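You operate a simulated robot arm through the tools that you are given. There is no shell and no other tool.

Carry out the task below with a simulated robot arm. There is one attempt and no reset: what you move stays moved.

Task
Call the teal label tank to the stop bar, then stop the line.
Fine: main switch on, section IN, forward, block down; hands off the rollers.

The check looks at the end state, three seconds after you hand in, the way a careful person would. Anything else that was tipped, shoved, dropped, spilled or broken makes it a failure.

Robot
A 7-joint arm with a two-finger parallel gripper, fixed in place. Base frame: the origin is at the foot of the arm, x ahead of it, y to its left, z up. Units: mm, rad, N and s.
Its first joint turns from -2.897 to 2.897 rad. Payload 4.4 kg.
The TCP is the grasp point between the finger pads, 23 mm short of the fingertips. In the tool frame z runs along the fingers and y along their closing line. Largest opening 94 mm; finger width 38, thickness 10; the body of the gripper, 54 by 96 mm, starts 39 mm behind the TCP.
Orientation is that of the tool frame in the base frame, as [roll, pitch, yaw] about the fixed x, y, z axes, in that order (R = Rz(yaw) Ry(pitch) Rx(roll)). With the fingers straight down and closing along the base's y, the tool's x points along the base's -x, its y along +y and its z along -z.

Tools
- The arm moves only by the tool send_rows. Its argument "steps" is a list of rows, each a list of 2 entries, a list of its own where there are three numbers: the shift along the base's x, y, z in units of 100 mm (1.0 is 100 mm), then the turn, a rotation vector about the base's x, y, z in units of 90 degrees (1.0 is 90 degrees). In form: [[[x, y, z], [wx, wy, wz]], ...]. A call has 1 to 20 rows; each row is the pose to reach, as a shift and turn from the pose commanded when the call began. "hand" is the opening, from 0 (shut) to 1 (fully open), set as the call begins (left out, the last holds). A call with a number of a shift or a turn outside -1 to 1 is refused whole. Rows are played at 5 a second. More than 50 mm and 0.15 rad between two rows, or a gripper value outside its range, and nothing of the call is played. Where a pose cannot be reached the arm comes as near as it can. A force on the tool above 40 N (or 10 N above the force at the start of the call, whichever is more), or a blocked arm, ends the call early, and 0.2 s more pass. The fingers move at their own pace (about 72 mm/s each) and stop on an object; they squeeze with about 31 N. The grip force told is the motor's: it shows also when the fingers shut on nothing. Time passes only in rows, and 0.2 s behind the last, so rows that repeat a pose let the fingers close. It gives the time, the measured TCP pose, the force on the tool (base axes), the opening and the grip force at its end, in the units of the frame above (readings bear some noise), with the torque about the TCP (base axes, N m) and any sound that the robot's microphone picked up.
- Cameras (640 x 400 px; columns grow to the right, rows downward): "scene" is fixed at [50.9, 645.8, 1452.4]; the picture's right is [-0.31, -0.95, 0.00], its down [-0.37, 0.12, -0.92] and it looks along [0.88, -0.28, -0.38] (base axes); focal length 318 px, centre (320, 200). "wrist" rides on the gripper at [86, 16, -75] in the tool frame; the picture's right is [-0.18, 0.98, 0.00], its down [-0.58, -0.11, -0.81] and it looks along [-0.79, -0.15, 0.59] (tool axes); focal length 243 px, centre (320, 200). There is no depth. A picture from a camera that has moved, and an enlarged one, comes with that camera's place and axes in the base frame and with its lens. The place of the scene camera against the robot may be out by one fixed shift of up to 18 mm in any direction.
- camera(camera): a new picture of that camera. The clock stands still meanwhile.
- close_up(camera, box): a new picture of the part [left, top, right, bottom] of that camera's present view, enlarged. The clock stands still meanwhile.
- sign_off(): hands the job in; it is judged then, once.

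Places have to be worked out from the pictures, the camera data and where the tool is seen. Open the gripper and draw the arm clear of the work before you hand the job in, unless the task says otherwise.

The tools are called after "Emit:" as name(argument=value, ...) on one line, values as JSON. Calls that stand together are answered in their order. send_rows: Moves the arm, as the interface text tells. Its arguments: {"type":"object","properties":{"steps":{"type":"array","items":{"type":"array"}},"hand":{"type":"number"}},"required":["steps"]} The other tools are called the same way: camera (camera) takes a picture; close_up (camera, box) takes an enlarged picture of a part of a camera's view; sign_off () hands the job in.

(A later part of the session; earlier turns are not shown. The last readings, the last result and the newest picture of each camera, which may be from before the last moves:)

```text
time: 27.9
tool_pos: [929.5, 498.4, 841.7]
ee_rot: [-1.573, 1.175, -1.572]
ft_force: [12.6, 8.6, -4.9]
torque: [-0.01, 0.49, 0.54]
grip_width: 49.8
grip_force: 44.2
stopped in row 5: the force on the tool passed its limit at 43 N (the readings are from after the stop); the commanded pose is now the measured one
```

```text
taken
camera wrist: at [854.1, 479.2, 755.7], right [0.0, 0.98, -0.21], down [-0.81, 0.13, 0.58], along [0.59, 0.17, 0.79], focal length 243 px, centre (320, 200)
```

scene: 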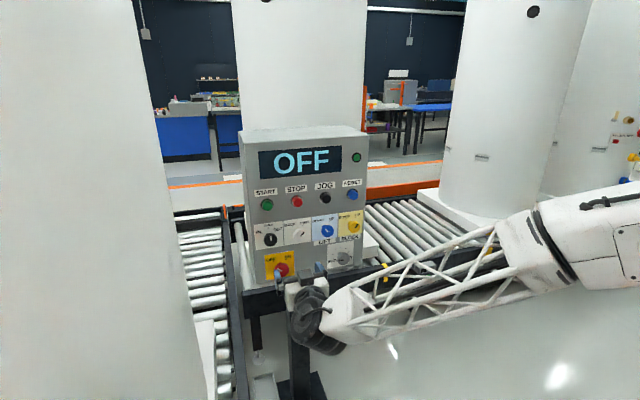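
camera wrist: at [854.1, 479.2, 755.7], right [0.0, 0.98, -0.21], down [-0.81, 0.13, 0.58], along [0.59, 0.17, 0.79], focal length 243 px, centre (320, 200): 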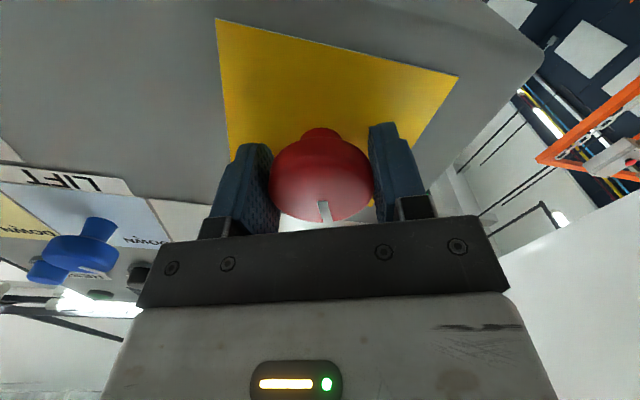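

The pointer stays fixed relative to the fingers, so the knob turns with the hand (22° so far). I continue turning.

Emit:
send_rows(steps=[[[0, 0, 0], [0.05, 0, 0]], [[0, 0, 0], [0.1, 0, 0]], [[0, 0, 0], [0.15, 0, 0]], [[0, 0, 0], [0.2, 0, 0]], [[0, 0, 0], [0.25, 0, 0]], [[0, 0, 0], [0.3, 0, 0]], [[0, 0, 0], [0.35, 0, 0]]])

Emit:
camera(camera="wrist")

```text
time: 28.7
tool_pos: [929.2, 499.8, 842.2]
ee_rot: [-1.577, 1.377, -1.579]
ft_force: [15.3, 11.1, -10.1]
torque: [-0.04, 0.2, 0.11]
grip_width: 49.5
grip_force: 44.8
stopped in row 3: the force on the tool passed its limit at 44 N (the readings are from after the stop); the commanded pose is now the measured one
```

```text
taken
camera wrist: at [854.0, 497.5, 753.6], right [0.0, 1.0, -0.01], down [-0.81, 0.0, 0.59], along [0.59, 0.01, 0.81], focal length 243 px, centre (320, 200)
```

wrist: 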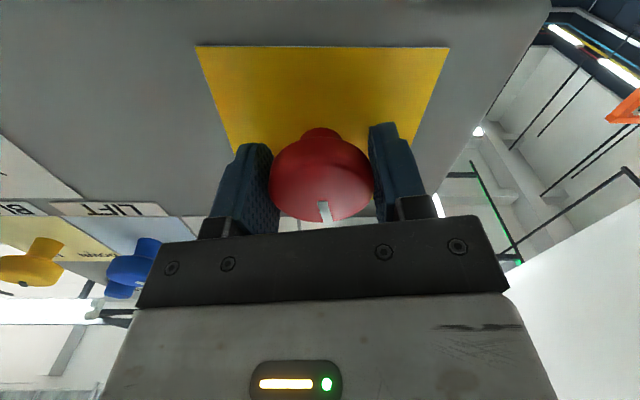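

Turned 34° so far; forces peak near the limit but readings stay modest. I continue in small increments.

Emit:
send_rows(steps=[[[0, 0.005, 0], [0.04, 0, 0]], [[0, 0.005, 0], [0.08, 0, 0]], [[0, 0.01, 0], [0.12, 0, 0]], [[0, 0.01, 0], [0.16, 0, 0]], [[0, 0.01, 0], [0.2, 0, 0]], [[0, 0.01, 0], [0.24, 0, 0]], [[0, 0.01, 0], [0.28, 0, 0]], [[0, 0.01, 0], [0.32, 0, 0]]])

Emit:
camera(camera="wrist")

```text
time: 30.4
tool_pos: [928.8, 501.0, 842.7]
ee_rot: [1.578, 1.33, 1.578]
ft_force: [12.9, 7.6, -6.0]
torque: [-0.07, 0.39, -0.11]
grip_width: 49.6
grip_force: 44.6
stopped in row 8: the force on the tool passed its limit at 41 N (the readings are from after the stop); the commanded pose is now the measured one
```

```text
taken
camera wrist: at [854.0, 535.8, 761.6], right [0.0, 0.91, 0.41], down [-0.81, -0.25, 0.54], along [0.59, -0.33, 0.73], focal length 243 px, centre (320, 200)
```

wrist: 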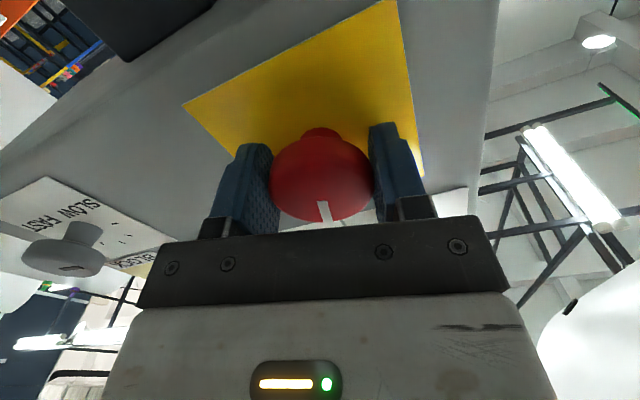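

About 59° turned. I check the display and knob from the scene camera.

Emit:
close_up(camera="scene", box=[220, 130, 400, 300])

```text
2.35 times, centred on (310, 215) of scene
camera zoom: at [50.9, 645.8, 1452.4], right [-0.31, -0.95, 0.0], down [-0.37, 0.12, -0.92], along [0.88, -0.28, -0.38], focal length 748 px, centre (344, 165)
```

zoom: 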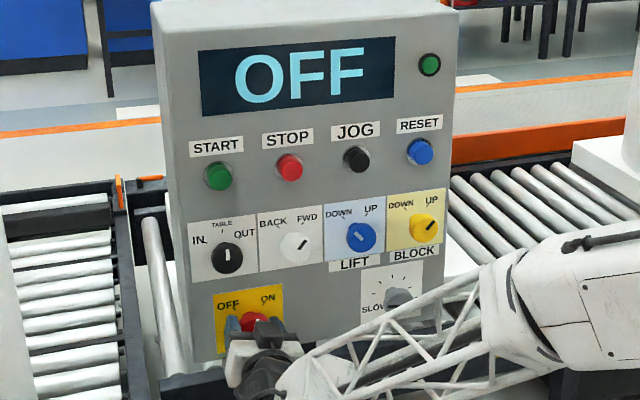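

Display still OFF; the pointer is past vertical but not yet on ON. I keep turning clockwise.

Emit:
send_rows(steps=[[[0, 0.0, 0], [0.04, 0, 0]], [[0, 0.005, 0], [0.08, 0, 0]], [[0, 0.01, 0], [0.12, 0, 0]], [[0, 0.01, 0], [0.16, 0, 0]], [[0, 0.01, 0], [0.2, 0, 0]], [[0, 0.01, 0], [0.24, 0, 0]], [[0, 0.01, 0], [0.28, 0, 0]], [[0, 0.01, 0], [0.32, 0, 0]]])

Emit:
close_up(camera="scene", box=[220, 130, 400, 300])

Emit:
camera(camera="wrist")

```text
time: 31.6
tool_pos: [930.1, 501.3, 841.4]
ee_rot: [1.585, 1.009, 1.575]
ft_force: [-7.4, -5.1, 2.5]
torque: [0.02, -1.31, -0.21]
grip_width: 49.0
grip_force: 45.0
out of reach, approached as far as the arm can: row 6
stopped in row 6: the force on the tool passed its limit at 74 N (the readings are from after the stop); the commanded pose is now the measured one
```

```text
2.35 times, centred on (310, 215) of scene
camera zoom: at [50.9, 645.8, 1452.4], right [-0.31, -0.95, 0.0], down [-0.37, 0.12, -0.92], along [0.88, -0.28, -0.38], focal length 748 px, centre (344, 165)
```

zoom: 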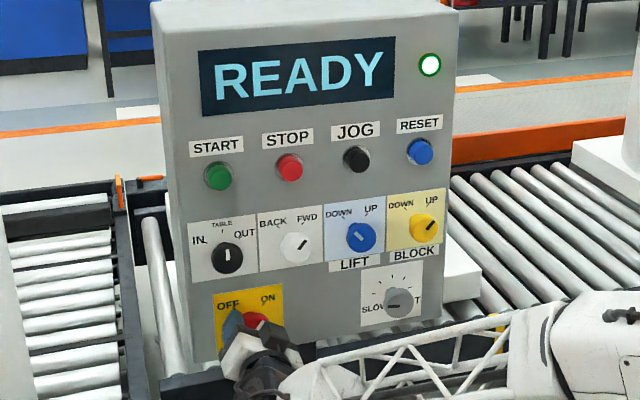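

```text
taken
camera wrist: at [855.2, 561.9, 776.2], right [0.01, 0.73, 0.68], down [-0.81, -0.4, 0.44], along [0.59, -0.55, 0.59], focal length 243 px, centre (320, 200)
```

wrist: 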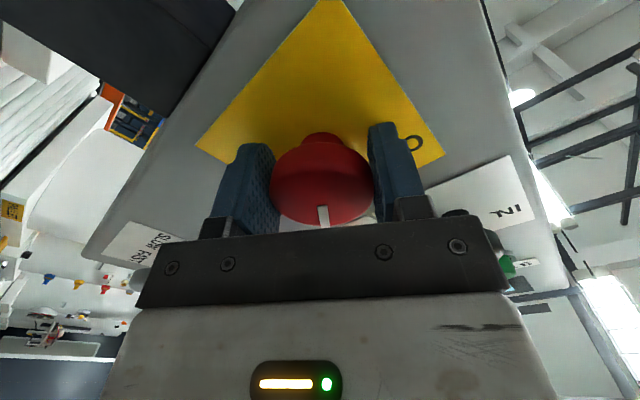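

The display reads READY and the lamp is lit: main is ON. I open the fingers and back straight off.

Emit:
send_rows(steps=[[[0, 0, 0], [0, 0, 0]], [[0, 0, 0], [0, 0, 0]], [[0, 0, 0], [0, 0, 0]], [[0, 0, 0], [0, 0, 0]]], hand=1)

Emit:
send_rows(steps=[[[-0.2, 0, 0], [-0.05, 0, 0]], [[-0.4, 0, 0], [-0.1, 0, 0]], [[-0.6, 0, 0], [-0.2, 0, 0]], [[-0.8, 0, 0], [-0.28, 0, 0]]])

Emit:
camera(camera="wrist")

Emit:
close_up(camera="scene", box=[220, 130, 400, 300])

```text
time: 32.6
tool_pos: [930.5, 501.5, 840.0]
ee_rot: [1.583, 1.009, 1.577]
ft_force: [1.0, 0.7, -0.7]
torque: [0.02, -0.04, 0.0]
grip_width: 94.1
grip_force: 0.0
```

```text
refused: row 3 steps farther than a row can; nothing moved
```

```text
taken
camera wrist: at [855.2, 562.0, 776.0], right [0.01, 0.73, 0.68], down [-0.81, -0.4, 0.44], along [0.59, -0.55, 0.59], focal length 243 px, centre (320, 200)
```

wrist: 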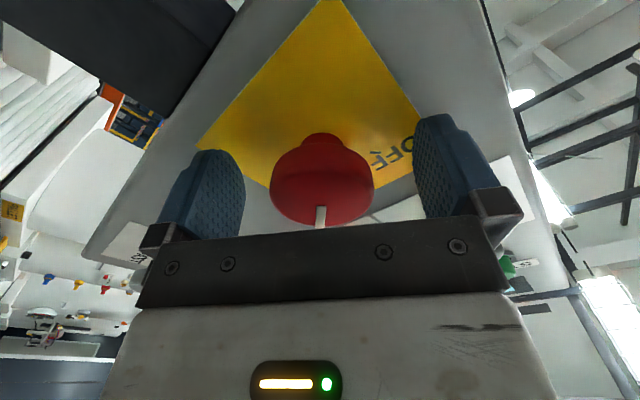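

```text
2.35 times, centred on (310, 215) of scene
camera zoom: at [50.9, 645.8, 1452.4], right [-0.31, -0.95, 0.0], down [-0.37, 0.12, -0.92], along [0.88, -0.28, -0.38], focal length 748 px, centre (344, 165)
```

zoom: 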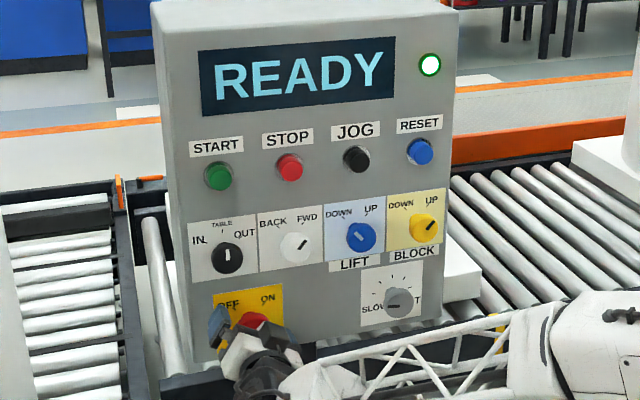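

The fingers are open and READY stays lit; the retreat was refused for too large a turn step. I repeat it straight back, unturning in smaller steps.

Emit:
send_rows(steps=[[[-0.25, 0, 0], [0, 0, 0]], [[-0.5, 0, 0], [0, 0, 0]], [[-0.75, 0, 0], [-0.08, 0, 0]], [[-0.9, 0, 0], [-0.16, 0, 0]], [[-1.0, 0, 0], [-0.22, 0, 0]]])

Emit:
camera(camera="wrist")

Emit:
close_up(camera="scene", box=[220, 130, 400, 300])

```text
time: 33.8
tool_pos: [828.3, 503.0, 839.4]
ee_rot: [1.597, 1.353, 1.584]
ft_force: [0.5, 0.7, -0.1]
torque: [0.02, 0.0, 0.0]
grip_width: 94.0
grip_force: 0.0
out of reach, approached as far as the arm can: row 2
```

```text
taken
camera wrist: at [753.0, 536.9, 758.4], right [0.01, 0.92, 0.39], down [-0.81, -0.22, 0.55], along [0.59, -0.32, 0.74], focal length 243 px, centre (320, 200)
```

wrist: 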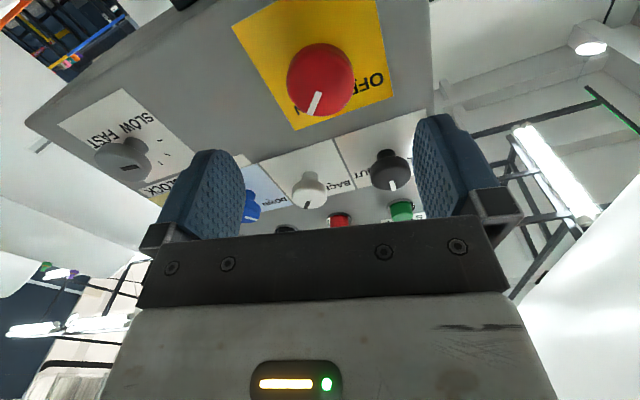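

```text
2.35 times, centred on (310, 215) of scene
camera zoom: at [50.9, 645.8, 1452.4], right [-0.31, -0.95, 0.0], down [-0.37, 0.12, -0.92], along [0.88, -0.28, -0.38], focal length 748 px, centre (344, 165)
```

zoom: 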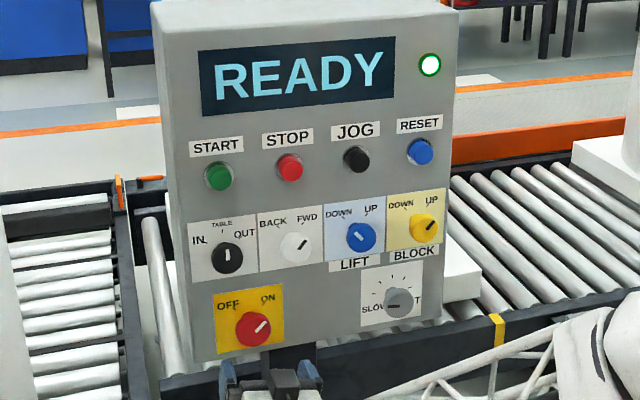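

Main is clearly at ON. Next is the section selector at about (927, 529, 962), pointing to TABLE; I move in front of it at x≈828.

Emit:
send_rows(steps=[[[0, 0.08, 0.33], [0, 0, 0]], [[0, 0.16, 0.66], [0, 0, 0]], [[0, 0.26, 1.0], [0, 0, 0]]])

Emit:
send_rows(steps=[[[0.15, 0, 0.1], [0, 0, 0]], [[0.3, 0, 0.2], [0, 0, 0]], [[0.45, 0, 0.23], [0, 0, 0]], [[0.52, 0, 0.23], [0, 0, 0]]])

Emit:
camera(camera="wrist")

Emit:
close_up(camera="scene", box=[220, 130, 400, 300])

```text
time: 34.6
tool_pos: [831.9, 529.6, 941.9]
ee_rot: [1.598, 1.354, 1.585]
ft_force: [0.8, -0.2, -1.6]
torque: [0.0, -0.04, 0.01]
grip_width: 94.0
grip_force: 0.1
```

```text
time: 35.6
tool_pos: [880.8, 528.0, 962.8]
ee_rot: [1.594, 1.355, 1.585]
ft_force: [-1.6, -0.7, -0.5]
torque: [-0.01, 0.0, -0.01]
grip_width: 94.0
grip_force: 0.0
```

```text
taken
camera wrist: at [806.1, 562.2, 881.9], right [0.01, 0.92, 0.39], down [-0.81, -0.22, 0.55], along [0.59, -0.32, 0.74], focal length 243 px, centre (320, 200)
```

wrist: 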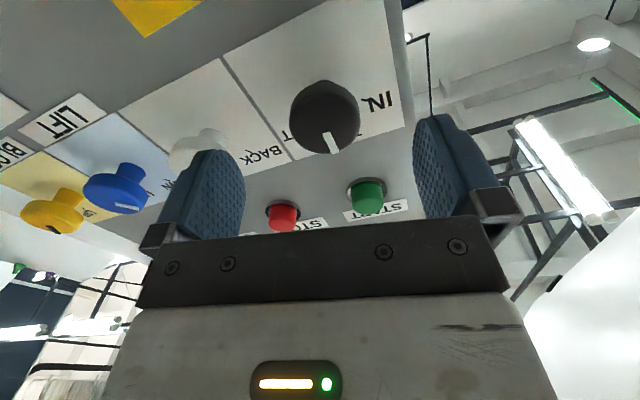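

```text
2.35 times, centred on (310, 215) of scene
camera zoom: at [50.9, 645.8, 1452.4], right [-0.31, -0.95, 0.0], down [-0.37, 0.12, -0.92], along [0.88, -0.28, -0.38], focal length 748 px, centre (344, 165)
```

zoom: 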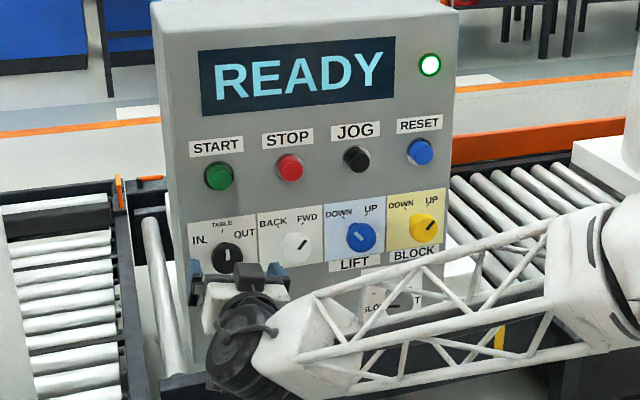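

The section knob sits about 3 mm right of the tool axis in the picture. I correct (y +2.5, z +1) and advance to straddle it.

Emit:
send_rows(steps=[[[0.08, 0.025, 0.01], [0, 0, 0]], [[0.2, 0.025, 0.01], [0, 0, 0]], [[0.32, 0.025, 0.01], [0, 0, 0]], [[0.48, 0.03, 0.01], [0, 0, 0]]])

Emit:
camera(camera="wrist")

```text
time: 36.6
tool_pos: [929.5, 530.3, 964.8]
ee_rot: [1.592, 1.354, 1.582]
ft_force: [-0.8, -0.9, -0.5]
torque: [-0.03, 0.02, 0.03]
grip_width: 94.1
grip_force: 0.1
```

```text
taken
camera wrist: at [855.4, 564.4, 884.3], right [0.01, 0.92, 0.39], down [-0.81, -0.22, 0.55], along [0.59, -0.32, 0.74], focal length 243 px, centre (320, 200)
```

wrist: 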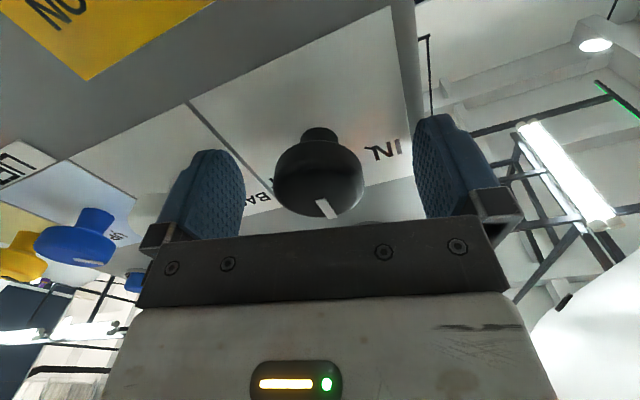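

The knob is centred (columns 273–365, centre 319). I close on it.

Emit:
send_rows(steps=[[[0, 0, 0], [0, 0, 0]], [[0, 0, 0], [0, 0, 0]], [[0, 0, 0], [0, 0, 0]], [[0, 0, 0], [0, 0, 0]], [[0, 0, 0], [0, 0, 0]]], hand=0)

Emit:
send_rows(steps=[[[0, 0, 0], [-0.04, 0, 0]], [[0, 0, 0], [-0.08, 0, 0]], [[0, 0, 0], [-0.12, 0, 0]], [[0, 0, 0], [-0.16, 0, 0]], [[0, 0, 0], [-0.2, 0, 0]], [[0, 0, 0], [-0.24, 0, 0]], [[0, 0, 0], [-0.28, 0, 0]], [[0, 0, 0], [-0.32, 0, 0]]])

Emit:
camera(camera="wrist")

Emit:
close_up(camera="scene", box=[220, 130, 400, 300])

```text
time: 37.8
tool_pos: [930.2, 529.1, 964.9]
ee_rot: [1.596, 1.355, 1.586]
ft_force: [-0.5, -10.7, -1.5]
torque: [0.0, -0.21, 0.48]
grip_width: 41.3
grip_force: 45.0
```

```text
time: 38.6
tool_pos: [930.5, 530.3, 963.4]
ee_rot: [1.634, 1.502, 1.621]
ft_force: [-14.8, -10.8, 4.0]
torque: [0.07, 0.0, 0.41]
grip_width: 41.1
grip_force: 44.9
stopped in row 3: the force on the tool passed its limit at 43 N (the readings are from after the stop); the commanded pose is now the measured one
```

```text
taken
camera wrist: at [855.3, 551.9, 878.4], right [0.01, 0.97, 0.25], down [-0.81, -0.14, 0.58], along [0.59, -0.21, 0.78], focal length 243 px, centre (320, 200)
```

wrist: 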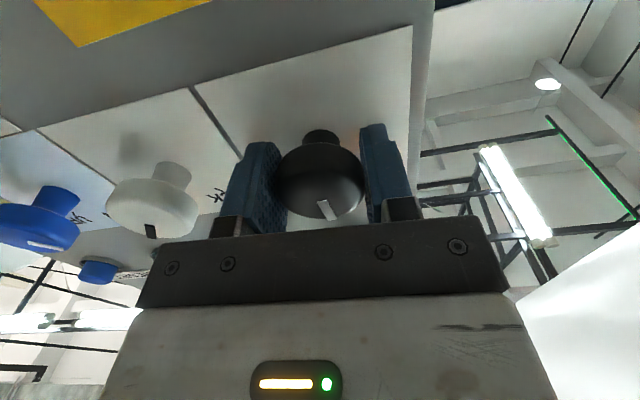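

```text
2.35 times, centred on (310, 215) of scene
camera zoom: at [50.9, 645.8, 1452.4], right [-0.31, -0.95, 0.0], down [-0.37, 0.12, -0.92], along [0.88, -0.28, -0.38], focal length 748 px, centre (344, 165)
```

zoom: 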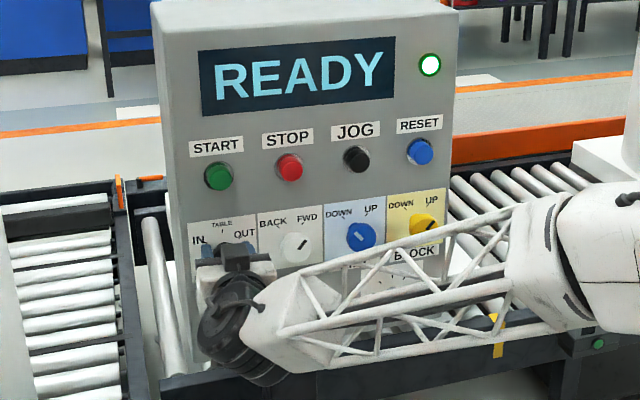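

Gripped at 41 mm and turning (8° so far) before the force limit. I continue counter-clockwise in increments.

Emit:
send_rows(steps=[[[0, 0, 0], [-0.03, 0, 0]], [[0, 0, 0], [-0.06, 0, 0]], [[0, 0, 0], [-0.09, 0, 0]], [[0, 0, 0], [-0.12, 0, 0]], [[0, 0, 0], [-0.15, 0, 0]], [[0, 0, 0], [-0.18, 0, 0]], [[0, 0, 0], [-0.21, 0, 0]]])

Emit:
send_rows(steps=[[[0, 0, 0], [-0.03, 0, 0]], [[0, 0, 0], [-0.06, 0, 0]], [[0, 0, 0], [-0.09, 0, 0]], [[0, 0, 0], [-0.12, 0, 0]], [[0, 0, 0], [-0.15, 0, 0]], [[0, 0, 0], [-0.18, 0, 0]], [[0, 0, 0], [-0.21, 0, 0]]])

Emit:
camera(camera="wrist")

Emit:
close_up(camera="scene", box=[220, 130, 400, 300])

```text
time: 40.0
tool_pos: [930.3, 529.6, 964.4]
ee_rot: [-1.573, 1.366, -1.585]
ft_force: [-18.5, -10.1, 4.4]
torque: [0.02, -0.3, 0.54]
grip_width: 41.0
grip_force: 45.2
stopped in row 6: the force on the tool passed its limit at 43 N (the readings are from after the stop); the commanded pose is now the measured one
```

```text
time: 41.0
tool_pos: [931.0, 528.2, 964.0]
ee_rot: [-1.568, 1.177, -1.581]
ft_force: [-16.2, -10.2, 3.4]
torque: [0.0, -0.04, 0.81]
grip_width: 41.0
grip_force: 44.9
stopped in row 5: the force on the tool passed its limit at 41 N (the readings are from after the stop); the commanded pose is now the measured one
```

```text
taken
camera wrist: at [855.4, 511.1, 877.1], right [0.01, 0.98, -0.21], down [-0.81, 0.13, 0.58], along [0.59, 0.16, 0.79], focal length 243 px, centre (320, 200)
```

wrist: 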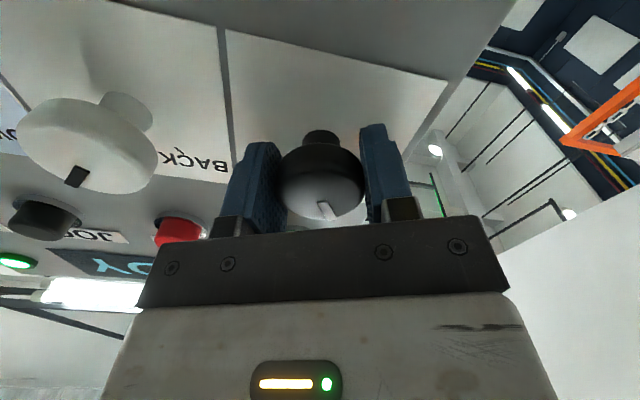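

```text
2.35 times, centred on (310, 215) of scene
camera zoom: at [50.9, 645.8, 1452.4], right [-0.31, -0.95, 0.0], down [-0.37, 0.12, -0.92], along [0.88, -0.28, -0.38], focal length 748 px, centre (344, 165)
```

zoom: 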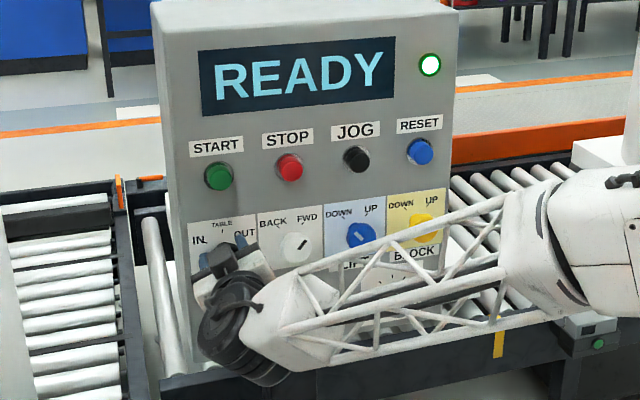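

About 35° turned; display stays READY. I continue another ~15–20° toward IN.

Emit:
send_rows(steps=[[[0, 0, 0], [-0.03, 0, 0]], [[0, 0, 0], [-0.06, 0, 0]], [[0, 0, 0], [-0.09, 0, 0]], [[0, 0, 0], [-0.12, 0, 0]], [[0, 0, 0], [-0.15, 0, 0]], [[0, 0, 0], [-0.18, 0, 0]]])

Emit:
camera(camera="wrist")

Emit:
close_up(camera="scene", box=[250, 200, 330, 260])

```text
time: 42.4
tool_pos: [931.0, 529.1, 965.5]
ee_rot: [-1.562, 0.892, -1.577]
ft_force: [9.4, -3.3, 3.4]
torque: [-0.01, -0.4, 1.31]
grip_width: 40.9
grip_force: 45.4
```

```text
taken
camera wrist: at [855.4, 487.4, 885.5], right [0.01, 0.88, -0.47], down [-0.81, 0.29, 0.52], along [0.59, 0.37, 0.71], focal length 243 px, centre (320, 200)
```

wrist: 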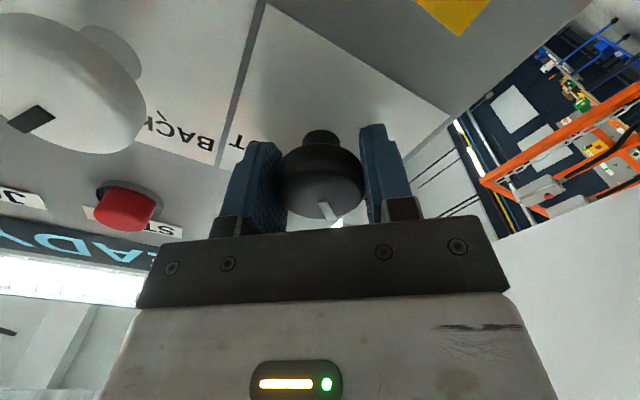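

```text
6.67 times, centred on (290, 230) of scene
camera zoom: at [50.9, 645.8, 1452.4], right [-0.31, -0.95, 0.0], down [-0.37, 0.12, -0.92], along [0.88, -0.28, -0.38], focal length 2118 px, centre (520, 0)
```

zoom: 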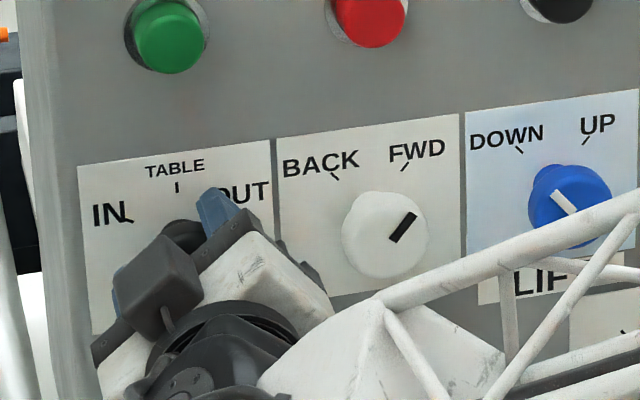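

Turned 51°; the IN tick looks about 55–60° from TABLE. I turn ~8° more, gently.

Emit:
send_rows(steps=[[[0, 0, 0], [-0.02, 0, 0]], [[0, 0, 0], [-0.04, 0, 0]], [[0, 0, 0], [-0.06, 0, 0]], [[0, 0, 0], [-0.08, 0, 0]], [[0, 0, 0], [-0.1, 0, 0]]])

```text
time: 43.6
tool_pos: [931.1, 529.6, 963.7]
ee_rot: [-1.558, 0.736, -1.576]
ft_force: [-13.8, -28.2, 14.5]
torque: [0.0, 0.31, 0.67]
grip_width: 41.2
grip_force: 44.8
```

Total turn is now 60°, with force rising as if near the end. I release and back off to see where the pointer rests.

Emit:
send_rows(steps=[[[0, 0, 0], [0, 0, 0]], [[0, 0, 0], [0, 0, 0]], [[0, 0, 0], [0, 0, 0]], [[0, 0, 0], [0, 0, 0]]], hand=1)

Emit:
send_rows(steps=[[[-0.2, 0, 0], [0, 0, 0]], [[-0.4, 0, 0], [0, 0, 0]], [[-0.6, 0, 0], [0.04, 0, 0]], [[-0.8, 0, -0.2], [0.08, 0, 0]], [[-0.95, 0, -0.6], [0.12, 0, 0]], [[-0.95, 0, -1.0], [0.16, 0, 0]]])

Emit:
close_up(camera="scene", box=[220, 130, 400, 300])

Emit:
camera(camera="wrist")

```text
time: 44.6
tool_pos: [931.5, 529.9, 963.4]
ee_rot: [-1.563, 0.737, -1.576]
ft_force: [-0.2, 0.4, -0.3]
torque: [0.04, 0.01, -0.03]
grip_width: 94.2
grip_force: 0.1
```

```text
time: 46.0
tool_pos: [834.4, 530.1, 865.6]
ee_rot: [-1.562, 0.99, -1.578]
ft_force: [0.6, 0.7, 0.0]
torque: [-0.01, 0.03, -0.01]
grip_width: 94.0
grip_force: 0.1
```

```text
2.35 times, centred on (310, 215) of scene
camera zoom: at [50.9, 645.8, 1452.4], right [-0.31, -0.95, 0.0], down [-0.37, 0.12, -0.92], along [0.88, -0.28, -0.38], focal length 748 px, centre (344, 165)
```

zoom: 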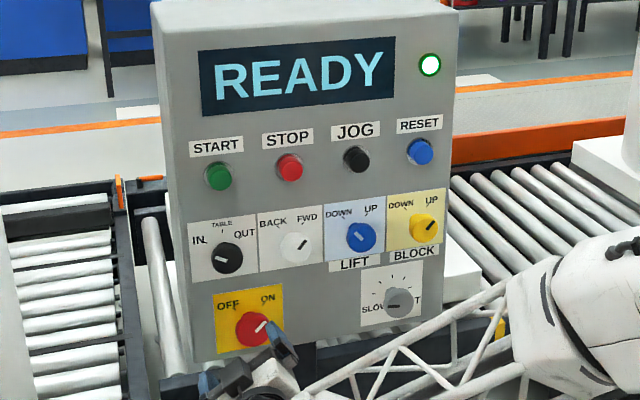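

```text
taken
camera wrist: at [759.3, 495.4, 783.2], right [0.01, 0.92, -0.39], down [-0.81, 0.24, 0.54], along [0.59, 0.3, 0.75], focal length 243 px, centre (320, 200)
```

wrist: 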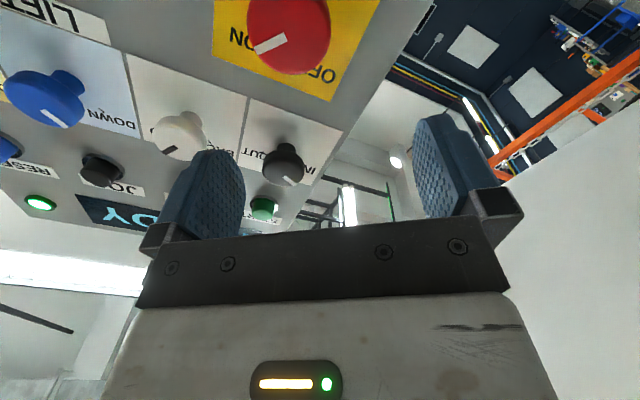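

Emit:
close_up(camera="scene", box=[250, 200, 330, 260])

Emit:
close_up(camera="scene", box=[320, 195, 370, 280])

```text
6.67 times, centred on (290, 230) of scene
camera zoom: at [50.9, 645.8, 1452.4], right [-0.31, -0.95, 0.0], down [-0.37, 0.12, -0.92], along [0.88, -0.28, -0.38], focal length 2118 px, centre (520, 0)
```

zoom: 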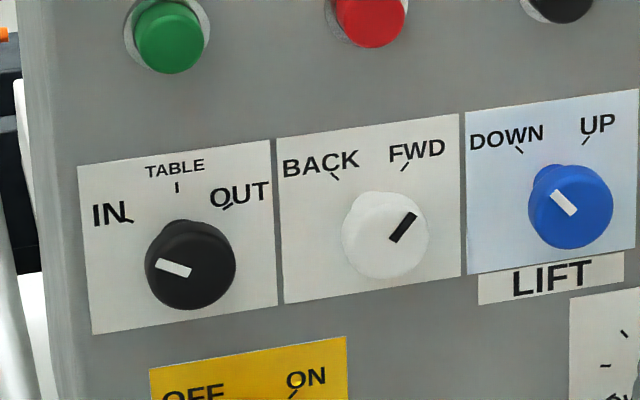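

```text
4.71 times, centred on (345, 238) of scene
camera zoom: at [50.9, 645.8, 1452.4], right [-0.31, -0.95, 0.0], down [-0.37, 0.12, -0.92], along [0.88, -0.28, -0.38], focal length 1495 px, centre (202, 24)
```

zoom: 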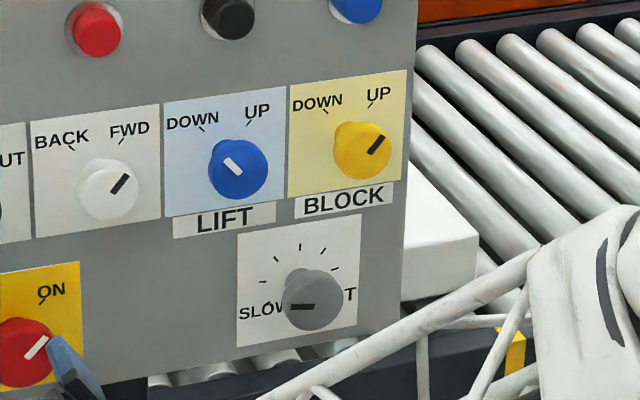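

The section pointer now rests at IN, direction is FWD, lift DOWN, speed SLOW; BLOCK still points UP. I move across in front of the BLOCK knob (about y 246, z 963), turning the hand to the clockwise side to allow a long counter-clockwise turn.

Emit:
send_rows(steps=[[[0, -0.33, 0.33], [0.07, 0, 0.003]], [[0, -0.66, 0.66], [0.14, 0.001, 0.006]], [[0, -1.0, 0.97], [0.21, 0.003, 0.009]]])

Emit:
send_rows(steps=[[[0, -0.33, 0], [0.07, 0, 0]], [[0, -0.66, 0], [0.14, 0, 0]], [[0, -1.0, 0], [0.21, 0, 0]]])

Emit:
send_rows(steps=[[[0.1, -0.28, 0], [0.07, 0, 0]], [[0.2, -0.56, 0], [0.14, 0, 0]], [[0.3, -0.84, 0], [0.19, 0, 0]], [[0.46, -0.84, 0], [0.19, 0, 0]]])

Emit:
camera(camera="wrist")

Emit:
camera(camera="scene")

```text
time: 46.8
tool_pos: [833.7, 429.4, 959.6]
ee_rot: [-1.589, 1.318, -1.587]
ft_force: [-1.1, -0.2, -0.2]
torque: [0.06, -0.07, 0.01]
grip_width: 94.1
grip_force: 0.1
```

```text
time: 47.6
tool_pos: [835.7, 329.9, 960.2]
ee_rot: [1.6, 1.492, 1.603]
ft_force: [-1.1, -0.8, -1.1]
torque: [0.02, 0.0, 0.02]
grip_width: 94.2
grip_force: 0.1
```

```text
time: 48.6
tool_pos: [881.4, 258.7, 972.1]
ee_rot: [1.606, 1.21, 1.588]
ft_force: [0.9, 0.3, 0.3]
torque: [-0.04, 0.01, 0.0]
grip_width: 94.0
grip_force: 0.0
out of reach, approached as far as the arm can: row 3, 4
```

```text
taken
camera wrist: at [806.8, 305.1, 897.5], right [0.02, 0.85, 0.52], down [-0.81, -0.29, 0.52], along [0.59, -0.43, 0.68], focal length 243 px, centre (320, 200)
```

wrist: 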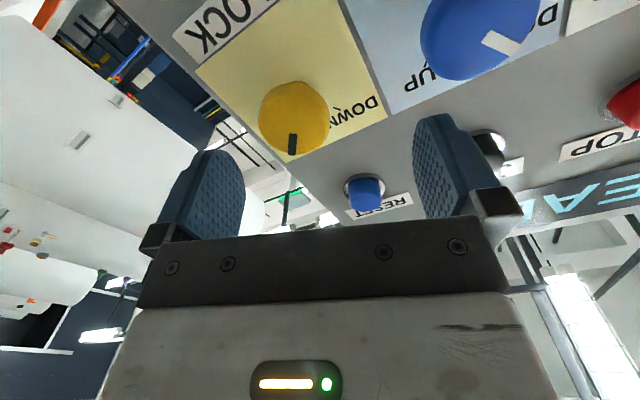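

```text
taken
```

scene: 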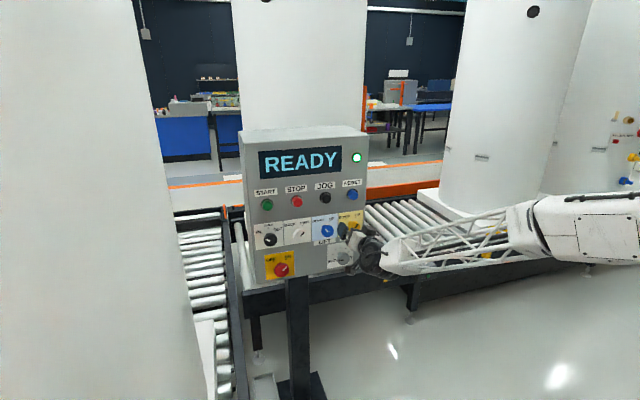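

The hand hit a wrist limit at +21° (pose off by ~12 mm). I turn it back toward 0° and check the resulting position, since a counter-clockwise turn has room on the other side.

Emit:
send_rows(steps=[[[-0.1, 0, 0], [-0.07, 0, 0]], [[-0.1, 0, 0], [-0.14, 0, 0]], [[-0.1, 0, 0], [-0.21, 0, 0]], [[-0.1, 0, 0], [-0.25, 0, 0]]])

Emit:
camera(camera="wrist")

```text
time: 49.6
tool_pos: [872.9, 258.6, 970.4]
ee_rot: [-1.695, 1.551, -1.696]
ft_force: [-0.2, -0.7, 0.8]
torque: [0.02, 0.0, -0.01]
grip_width: 94.0
grip_force: 0.1
```

```text
taken
camera wrist: at [797.3, 271.8, 883.6], right [0.0, 0.99, 0.17], down [-0.8, -0.1, 0.59], along [0.59, -0.13, 0.79], focal length 243 px, centre (320, 200)
```

wrist: 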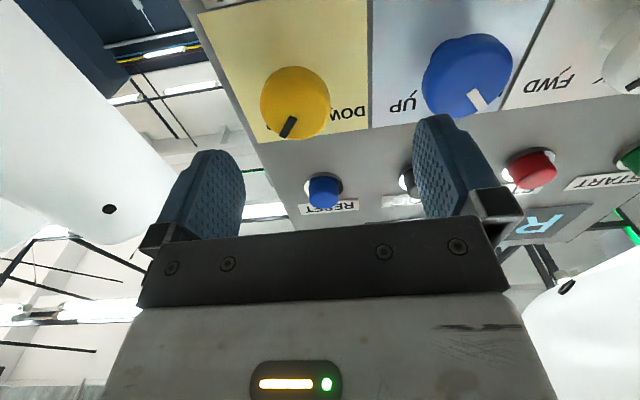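

By the ray the BLOCK knob is at about (927, 244.5, 963). I shift y -14, z -7 at this standoff and recheck.

Emit:
send_rows(steps=[[[0, -0.07, -0.035], [0, 0, 0]], [[0.05, -0.14, -0.07], [0, 0, 0]], [[0.1, -0.14, -0.07], [0, 0, 0]]])

Emit:
camera(camera="wrist")

```text
time: 50.4
tool_pos: [881.6, 243.7, 965.5]
ee_rot: [-1.719, 1.554, -1.717]
ft_force: [-0.1, -0.6, -0.2]
torque: [0.01, 0.0, 0.0]
grip_width: 94.0
grip_force: 0.0
```

```text
taken
camera wrist: at [807.9, 257.1, 877.0], right [0.0, 0.99, 0.17], down [-0.8, -0.1, 0.59], along [0.59, -0.13, 0.79], focal length 243 px, centre (320, 200)
```

wrist: 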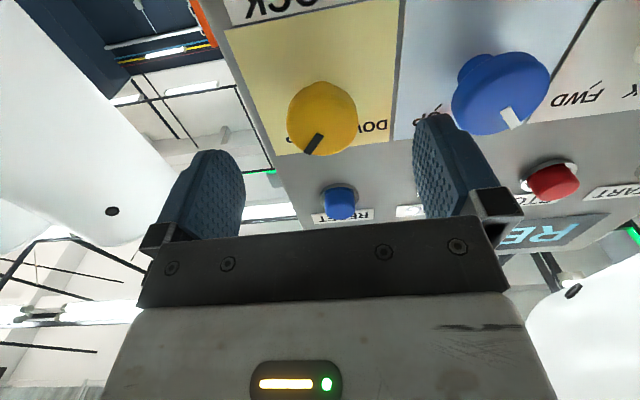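

The knob is centred now (322, 119). I advance 48 mm and close on it.

Emit:
send_rows(steps=[[[0.12, 0.01, 0], [0, 0, 0]], [[0.24, 0.01, 0], [0, 0, 0]], [[0.36, 0.01, 0], [0, 0, 0]], [[0.48, 0.01, 0], [0, 0, 0]]])

Emit:
camera(camera="wrist")

Emit:
send_rows(steps=[[[0, 0, 0], [0, 0, 0]], [[0, 0, 0], [0, 0, 0]], [[0, 0, 0], [0, 0, 0]], [[0, 0, 0], [0, 0, 0]], [[0, 0, 0], [0, 0, 0]]], hand=0)

Emit:
camera(camera="wrist")

```text
time: 51.4
tool_pos: [931.5, 246.4, 965.7]
ee_rot: [-1.694, 1.554, -1.692]
ft_force: [0.0, -0.3, -0.3]
torque: [-0.02, 0.04, 0.0]
grip_width: 94.0
grip_force: 0.0
```

```text
taken
camera wrist: at [856.4, 259.7, 878.1], right [0.0, 0.99, 0.17], down [-0.8, -0.1, 0.58], along [0.59, -0.13, 0.79], focal length 243 px, centre (320, 200)
```

wrist: 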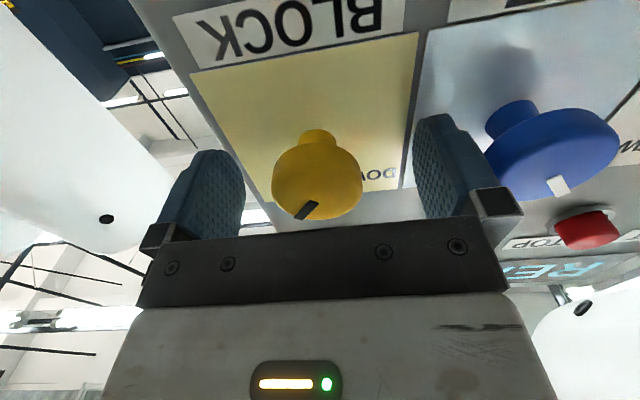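

```text
time: 52.6
tool_pos: [932.4, 244.9, 965.0]
ee_rot: [-1.7, 1.554, -1.7]
ft_force: [-6.5, -35.6, 3.5]
torque: [0.0, -0.23, -0.37]
grip_width: 41.3
grip_force: 45.0
```

```text
taken
camera wrist: at [856.4, 258.4, 878.1], right [0.0, 0.99, 0.17], down [-0.81, -0.1, 0.58], along [0.59, -0.13, 0.79], focal length 243 px, centre (320, 200)
```

wrist: 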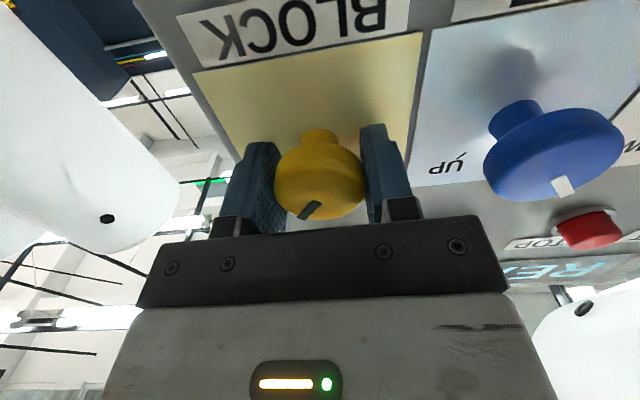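

Gripped at 41.3 mm but with a -36 N side load, so I relax y by about 1.5 mm while starting the counter-clockwise turn.

Emit:
send_rows(steps=[[[0, -0.01, 0], [0, 0, 0]], [[0, -0.018, 0], [-0.02, 0, 0]], [[0, -0.018, 0], [-0.05, 0, 0]], [[0, -0.018, 0], [-0.08, 0, 0]], [[0, -0.018, 0], [-0.11, 0, 0]], [[0, -0.018, 0], [-0.14, 0, 0]], [[0, -0.018, 0], [-0.17, 0, 0]], [[0, -0.018, 0], [-0.2, 0, 0]], [[0, -0.018, 0], [-0.23, 0, 0]]])

Emit:
send_rows(steps=[[[0, 0, 0], [-0.03, 0, 0]], [[0, 0, 0], [-0.06, 0, 0]], [[0, 0, 0], [-0.09, 0, 0]], [[0, 0, 0], [-0.12, 0, 0]], [[0, 0, 0], [-0.15, 0, 0]], [[0, 0, 0], [-0.18, 0, 0]], [[0, 0, 0], [-0.21, 0, 0]]])

Emit:
camera(camera="wrist")

```text
time: 54.6
tool_pos: [930.1, 244.9, 963.9]
ee_rot: [-1.577, 1.19, -1.574]
ft_force: [-2.3, 23.9, 15.0]
torque: [0.05, 0.45, -0.39]
grip_width: 40.9
grip_force: 44.9
```

```text
time: 55.7
tool_pos: [931.9, 243.1, 965.5]
ee_rot: [-1.576, 0.994, -1.572]
ft_force: [0.9, 6.7, -2.6]
torque: [0.0, -0.15, 0.0]
grip_width: 40.9
grip_force: 44.8
stopped in row 5: the force on the tool passed its limit at 41 N (the readings are from after the stop); the commanded pose is now the measured one
```

```text
taken
camera wrist: at [855.4, 209.6, 882.7], right [0.0, 0.92, -0.38], down [-0.81, 0.23, 0.55], along [0.59, 0.31, 0.74], focal length 243 px, centre (320, 200)
```

wrist: 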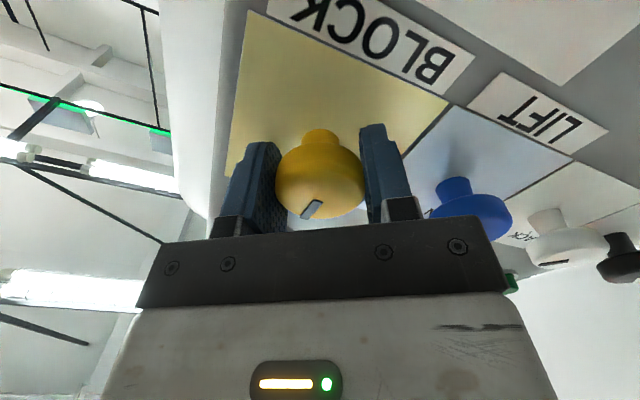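

Turned about 32° with the pointer fixed to the hand. I continue.

Emit:
send_rows(steps=[[[0, 0, 0], [-0.03, 0, 0]], [[0, 0, 0], [-0.06, 0, 0]], [[0, 0, 0], [-0.09, 0, 0]], [[0, 0, 0], [-0.12, 0, 0]], [[0, 0, 0], [-0.15, 0, 0]], [[0, 0, 0], [-0.18, 0, 0]], [[0, 0, 0], [-0.21, 0, 0]], [[0, 0, 0], [-0.24, 0, 0]]])

Emit:
send_rows(steps=[[[0, 0, 0], [-0.03, 0, 0]], [[0, 0, 0], [-0.06, 0, 0]], [[0, 0, 0], [-0.09, 0, 0]], [[0, 0, 0], [-0.12, 0, 0]], [[0, 0, 0], [-0.15, 0, 0]], [[0, 0, 0], [-0.18, 0, 0]]])

Emit:
camera(camera="wrist")

Emit:
camera(camera="scene")

```text
time: 56.9
tool_pos: [930.8, 245.5, 964.7]
ee_rot: [-1.578, 0.764, -1.572]
ft_force: [23.1, 7.4, -6.1]
torque: [-0.03, 0.11, -0.18]
grip_width: 40.9
grip_force: 45.4
stopped in row 6: the force on the tool passed its limit at 41 N (the readings are from after the stop); the commanded pose is now the measured one
```

```text
time: 58.3
tool_pos: [931.0, 244.2, 964.1]
ee_rot: [-1.574, 0.48, -1.572]
ft_force: [10.5, 20.7, 4.2]
torque: [0.0, 0.15, -1.01]
grip_width: 41.0
grip_force: 45.0
```

```text
taken
camera wrist: at [855.5, 173.9, 909.9], right [0.0, 0.62, -0.79], down [-0.81, 0.46, 0.37], along [0.59, 0.64, 0.5], focal length 243 px, centre (320, 200)
```

wrist: 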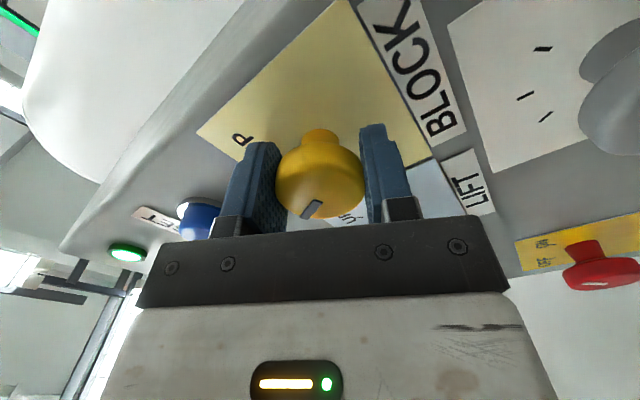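

```text
taken
```

scene: 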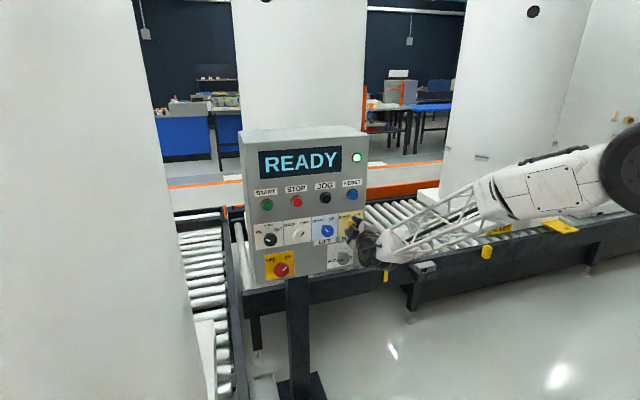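

About 61° turned; some 16–20° remain to DOWN. I continue gently.

Emit:
send_rows(steps=[[[0, 0, 0], [-0.03, 0, 0]], [[0, 0, 0], [-0.06, 0, 0]], [[0, 0, 0], [-0.09, 0, 0]], [[0, 0, 0], [-0.12, 0, 0]], [[0, 0, 0], [-0.15, 0, 0]], [[0, 0, 0], [-0.18, 0, 0]]])

Emit:
camera(camera="wrist")

Emit:
close_up(camera="scene", box=[310, 190, 390, 290])

```text
time: 59.1
tool_pos: [930.8, 244.7, 965.4]
ee_rot: [-1.571, 0.345, -1.572]
ft_force: [9.6, 3.6, -2.8]
torque: [-0.03, -0.39, -0.22]
grip_width: 41.1
grip_force: 44.7
stopped in row 4: the force on the tool passed its limit at 41 N (the readings are from after the stop); the commanded pose is now the measured one
```

```text
taken
camera wrist: at [855.3, 167.2, 919.7], right [0.0, 0.51, -0.86], down [-0.81, 0.51, 0.3], along [0.59, 0.7, 0.41], focal length 243 px, centre (320, 200)
```

wrist: 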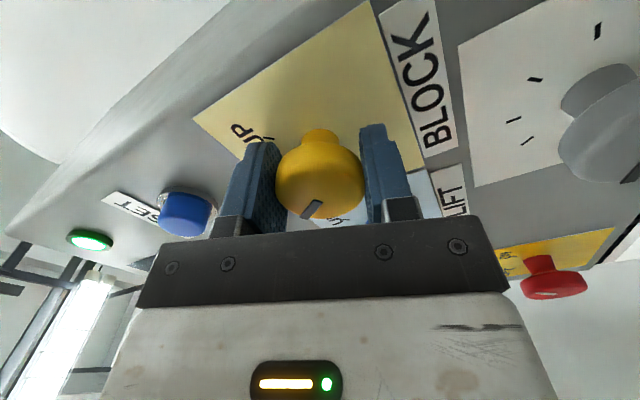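

```text
4.00 times, centred on (350, 240) of scene
camera zoom: at [50.9, 645.8, 1452.4], right [-0.31, -0.95, 0.0], down [-0.37, 0.12, -0.92], along [0.88, -0.28, -0.38], focal length 1271 px, centre (200, 40)
```

zoom: 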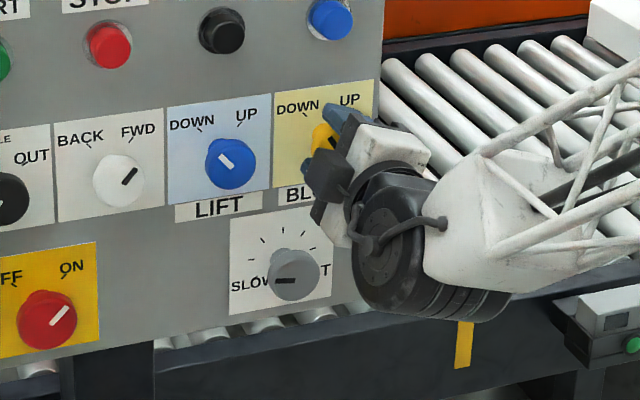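

69° turned. I continue roughly 10° more.

Emit:
send_rows(steps=[[[0, 0, 0], [-0.02, 0, 0]], [[0, 0, 0], [-0.04, 0, 0]], [[0, 0, 0], [-0.06, 0, 0]], [[0, 0, 0], [-0.08, 0, 0]], [[0, 0, 0], [-0.1, 0, 0]], [[0, 0, 0], [-0.12, 0, 0]]])

Emit:
camera(camera="wrist")

```text
time: 60.5
tool_pos: [931.1, 244.0, 964.4]
ee_rot: [-1.573, 0.157, -1.573]
ft_force: [-13.0, -0.5, 6.2]
torque: [1.22, -0.34, -0.12]
grip_width: 41.4
grip_force: 45.3
```

```text
taken
camera wrist: at [855.7, 159.7, 934.6], right [0.0, 0.34, -0.94], down [-0.81, 0.56, 0.2], along [0.59, 0.76, 0.27], focal length 243 px, centre (320, 200)
```

wrist: 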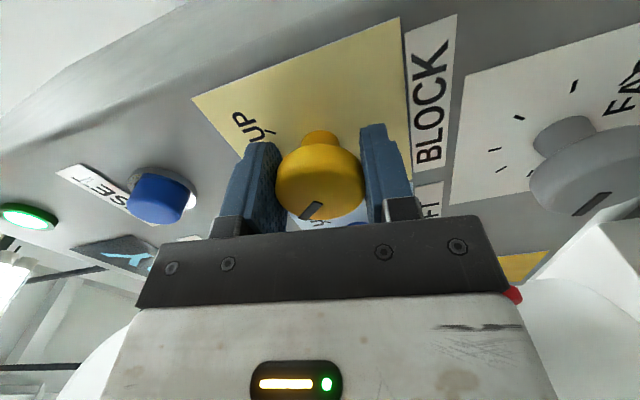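

80° turned and a 1.2 N·m torque about x tells the end stop is reached. I release and back off, then check the knob.

Emit:
send_rows(steps=[[[0, 0, 0], [0, 0, 0]], [[0, 0, 0], [0, 0, 0]], [[0, 0, 0], [0, 0, 0]], [[0, 0, 0], [0, 0, 0]]], hand=1)

Emit:
send_rows(steps=[[[-0.2, 0, 0], [0, 0, 0]], [[-0.4, 0, 0], [0, 0, 0]], [[-0.6, 0, 0], [0.06, 0, 0]], [[-0.8, 0, 0], [0.14, 0, 0]], [[-0.95, 0, -0.3], [0.22, 0, 0]], [[-0.95, 0, -0.6], [0.3, 0, 0]], [[-0.95, 0, -1.0], [0.38, 0, 0]]])

Emit:
close_up(camera="scene", box=[230, 140, 390, 290])

Emit:
camera(camera="scene")

```text
time: 61.5
tool_pos: [931.1, 243.1, 964.9]
ee_rot: [-1.574, 0.158, -1.57]
ft_force: [0.6, 0.2, 0.2]
torque: [0.01, -0.02, 0.0]
grip_width: 94.0
grip_force: 0.1
```

```text
time: 63.1
tool_pos: [833.4, 243.3, 864.0]
ee_rot: [-1.572, 0.757, -1.57]
ft_force: [-0.9, -0.1, 0.1]
torque: [-0.01, 0.0, 0.01]
grip_width: 94.2
grip_force: 0.1
```

```text
2.67 times, centred on (310, 215) of scene
camera zoom: at [50.9, 645.8, 1452.4], right [-0.31, -0.95, 0.0], down [-0.37, 0.12, -0.92], along [0.88, -0.28, -0.38], focal length 847 px, centre (347, 160)
```

zoom: 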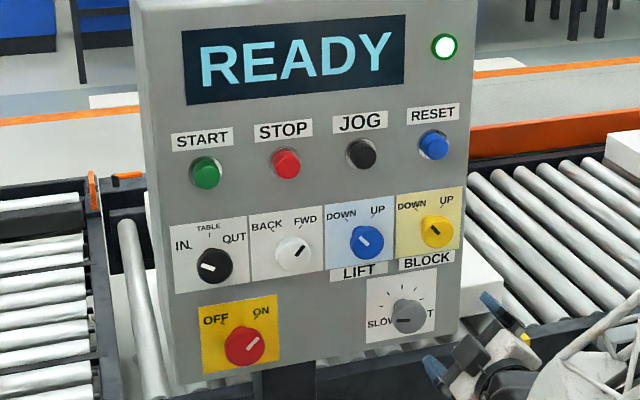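

```text
taken
```

scene: 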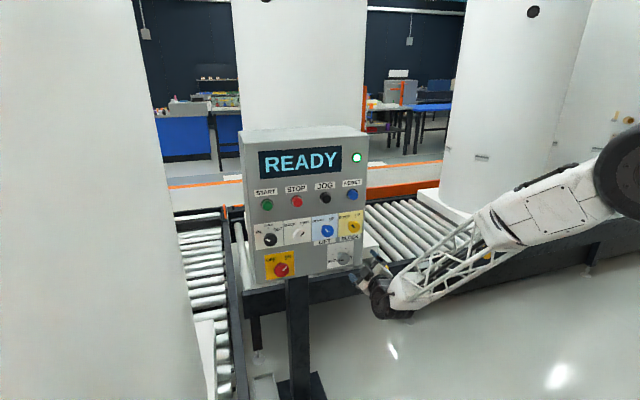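

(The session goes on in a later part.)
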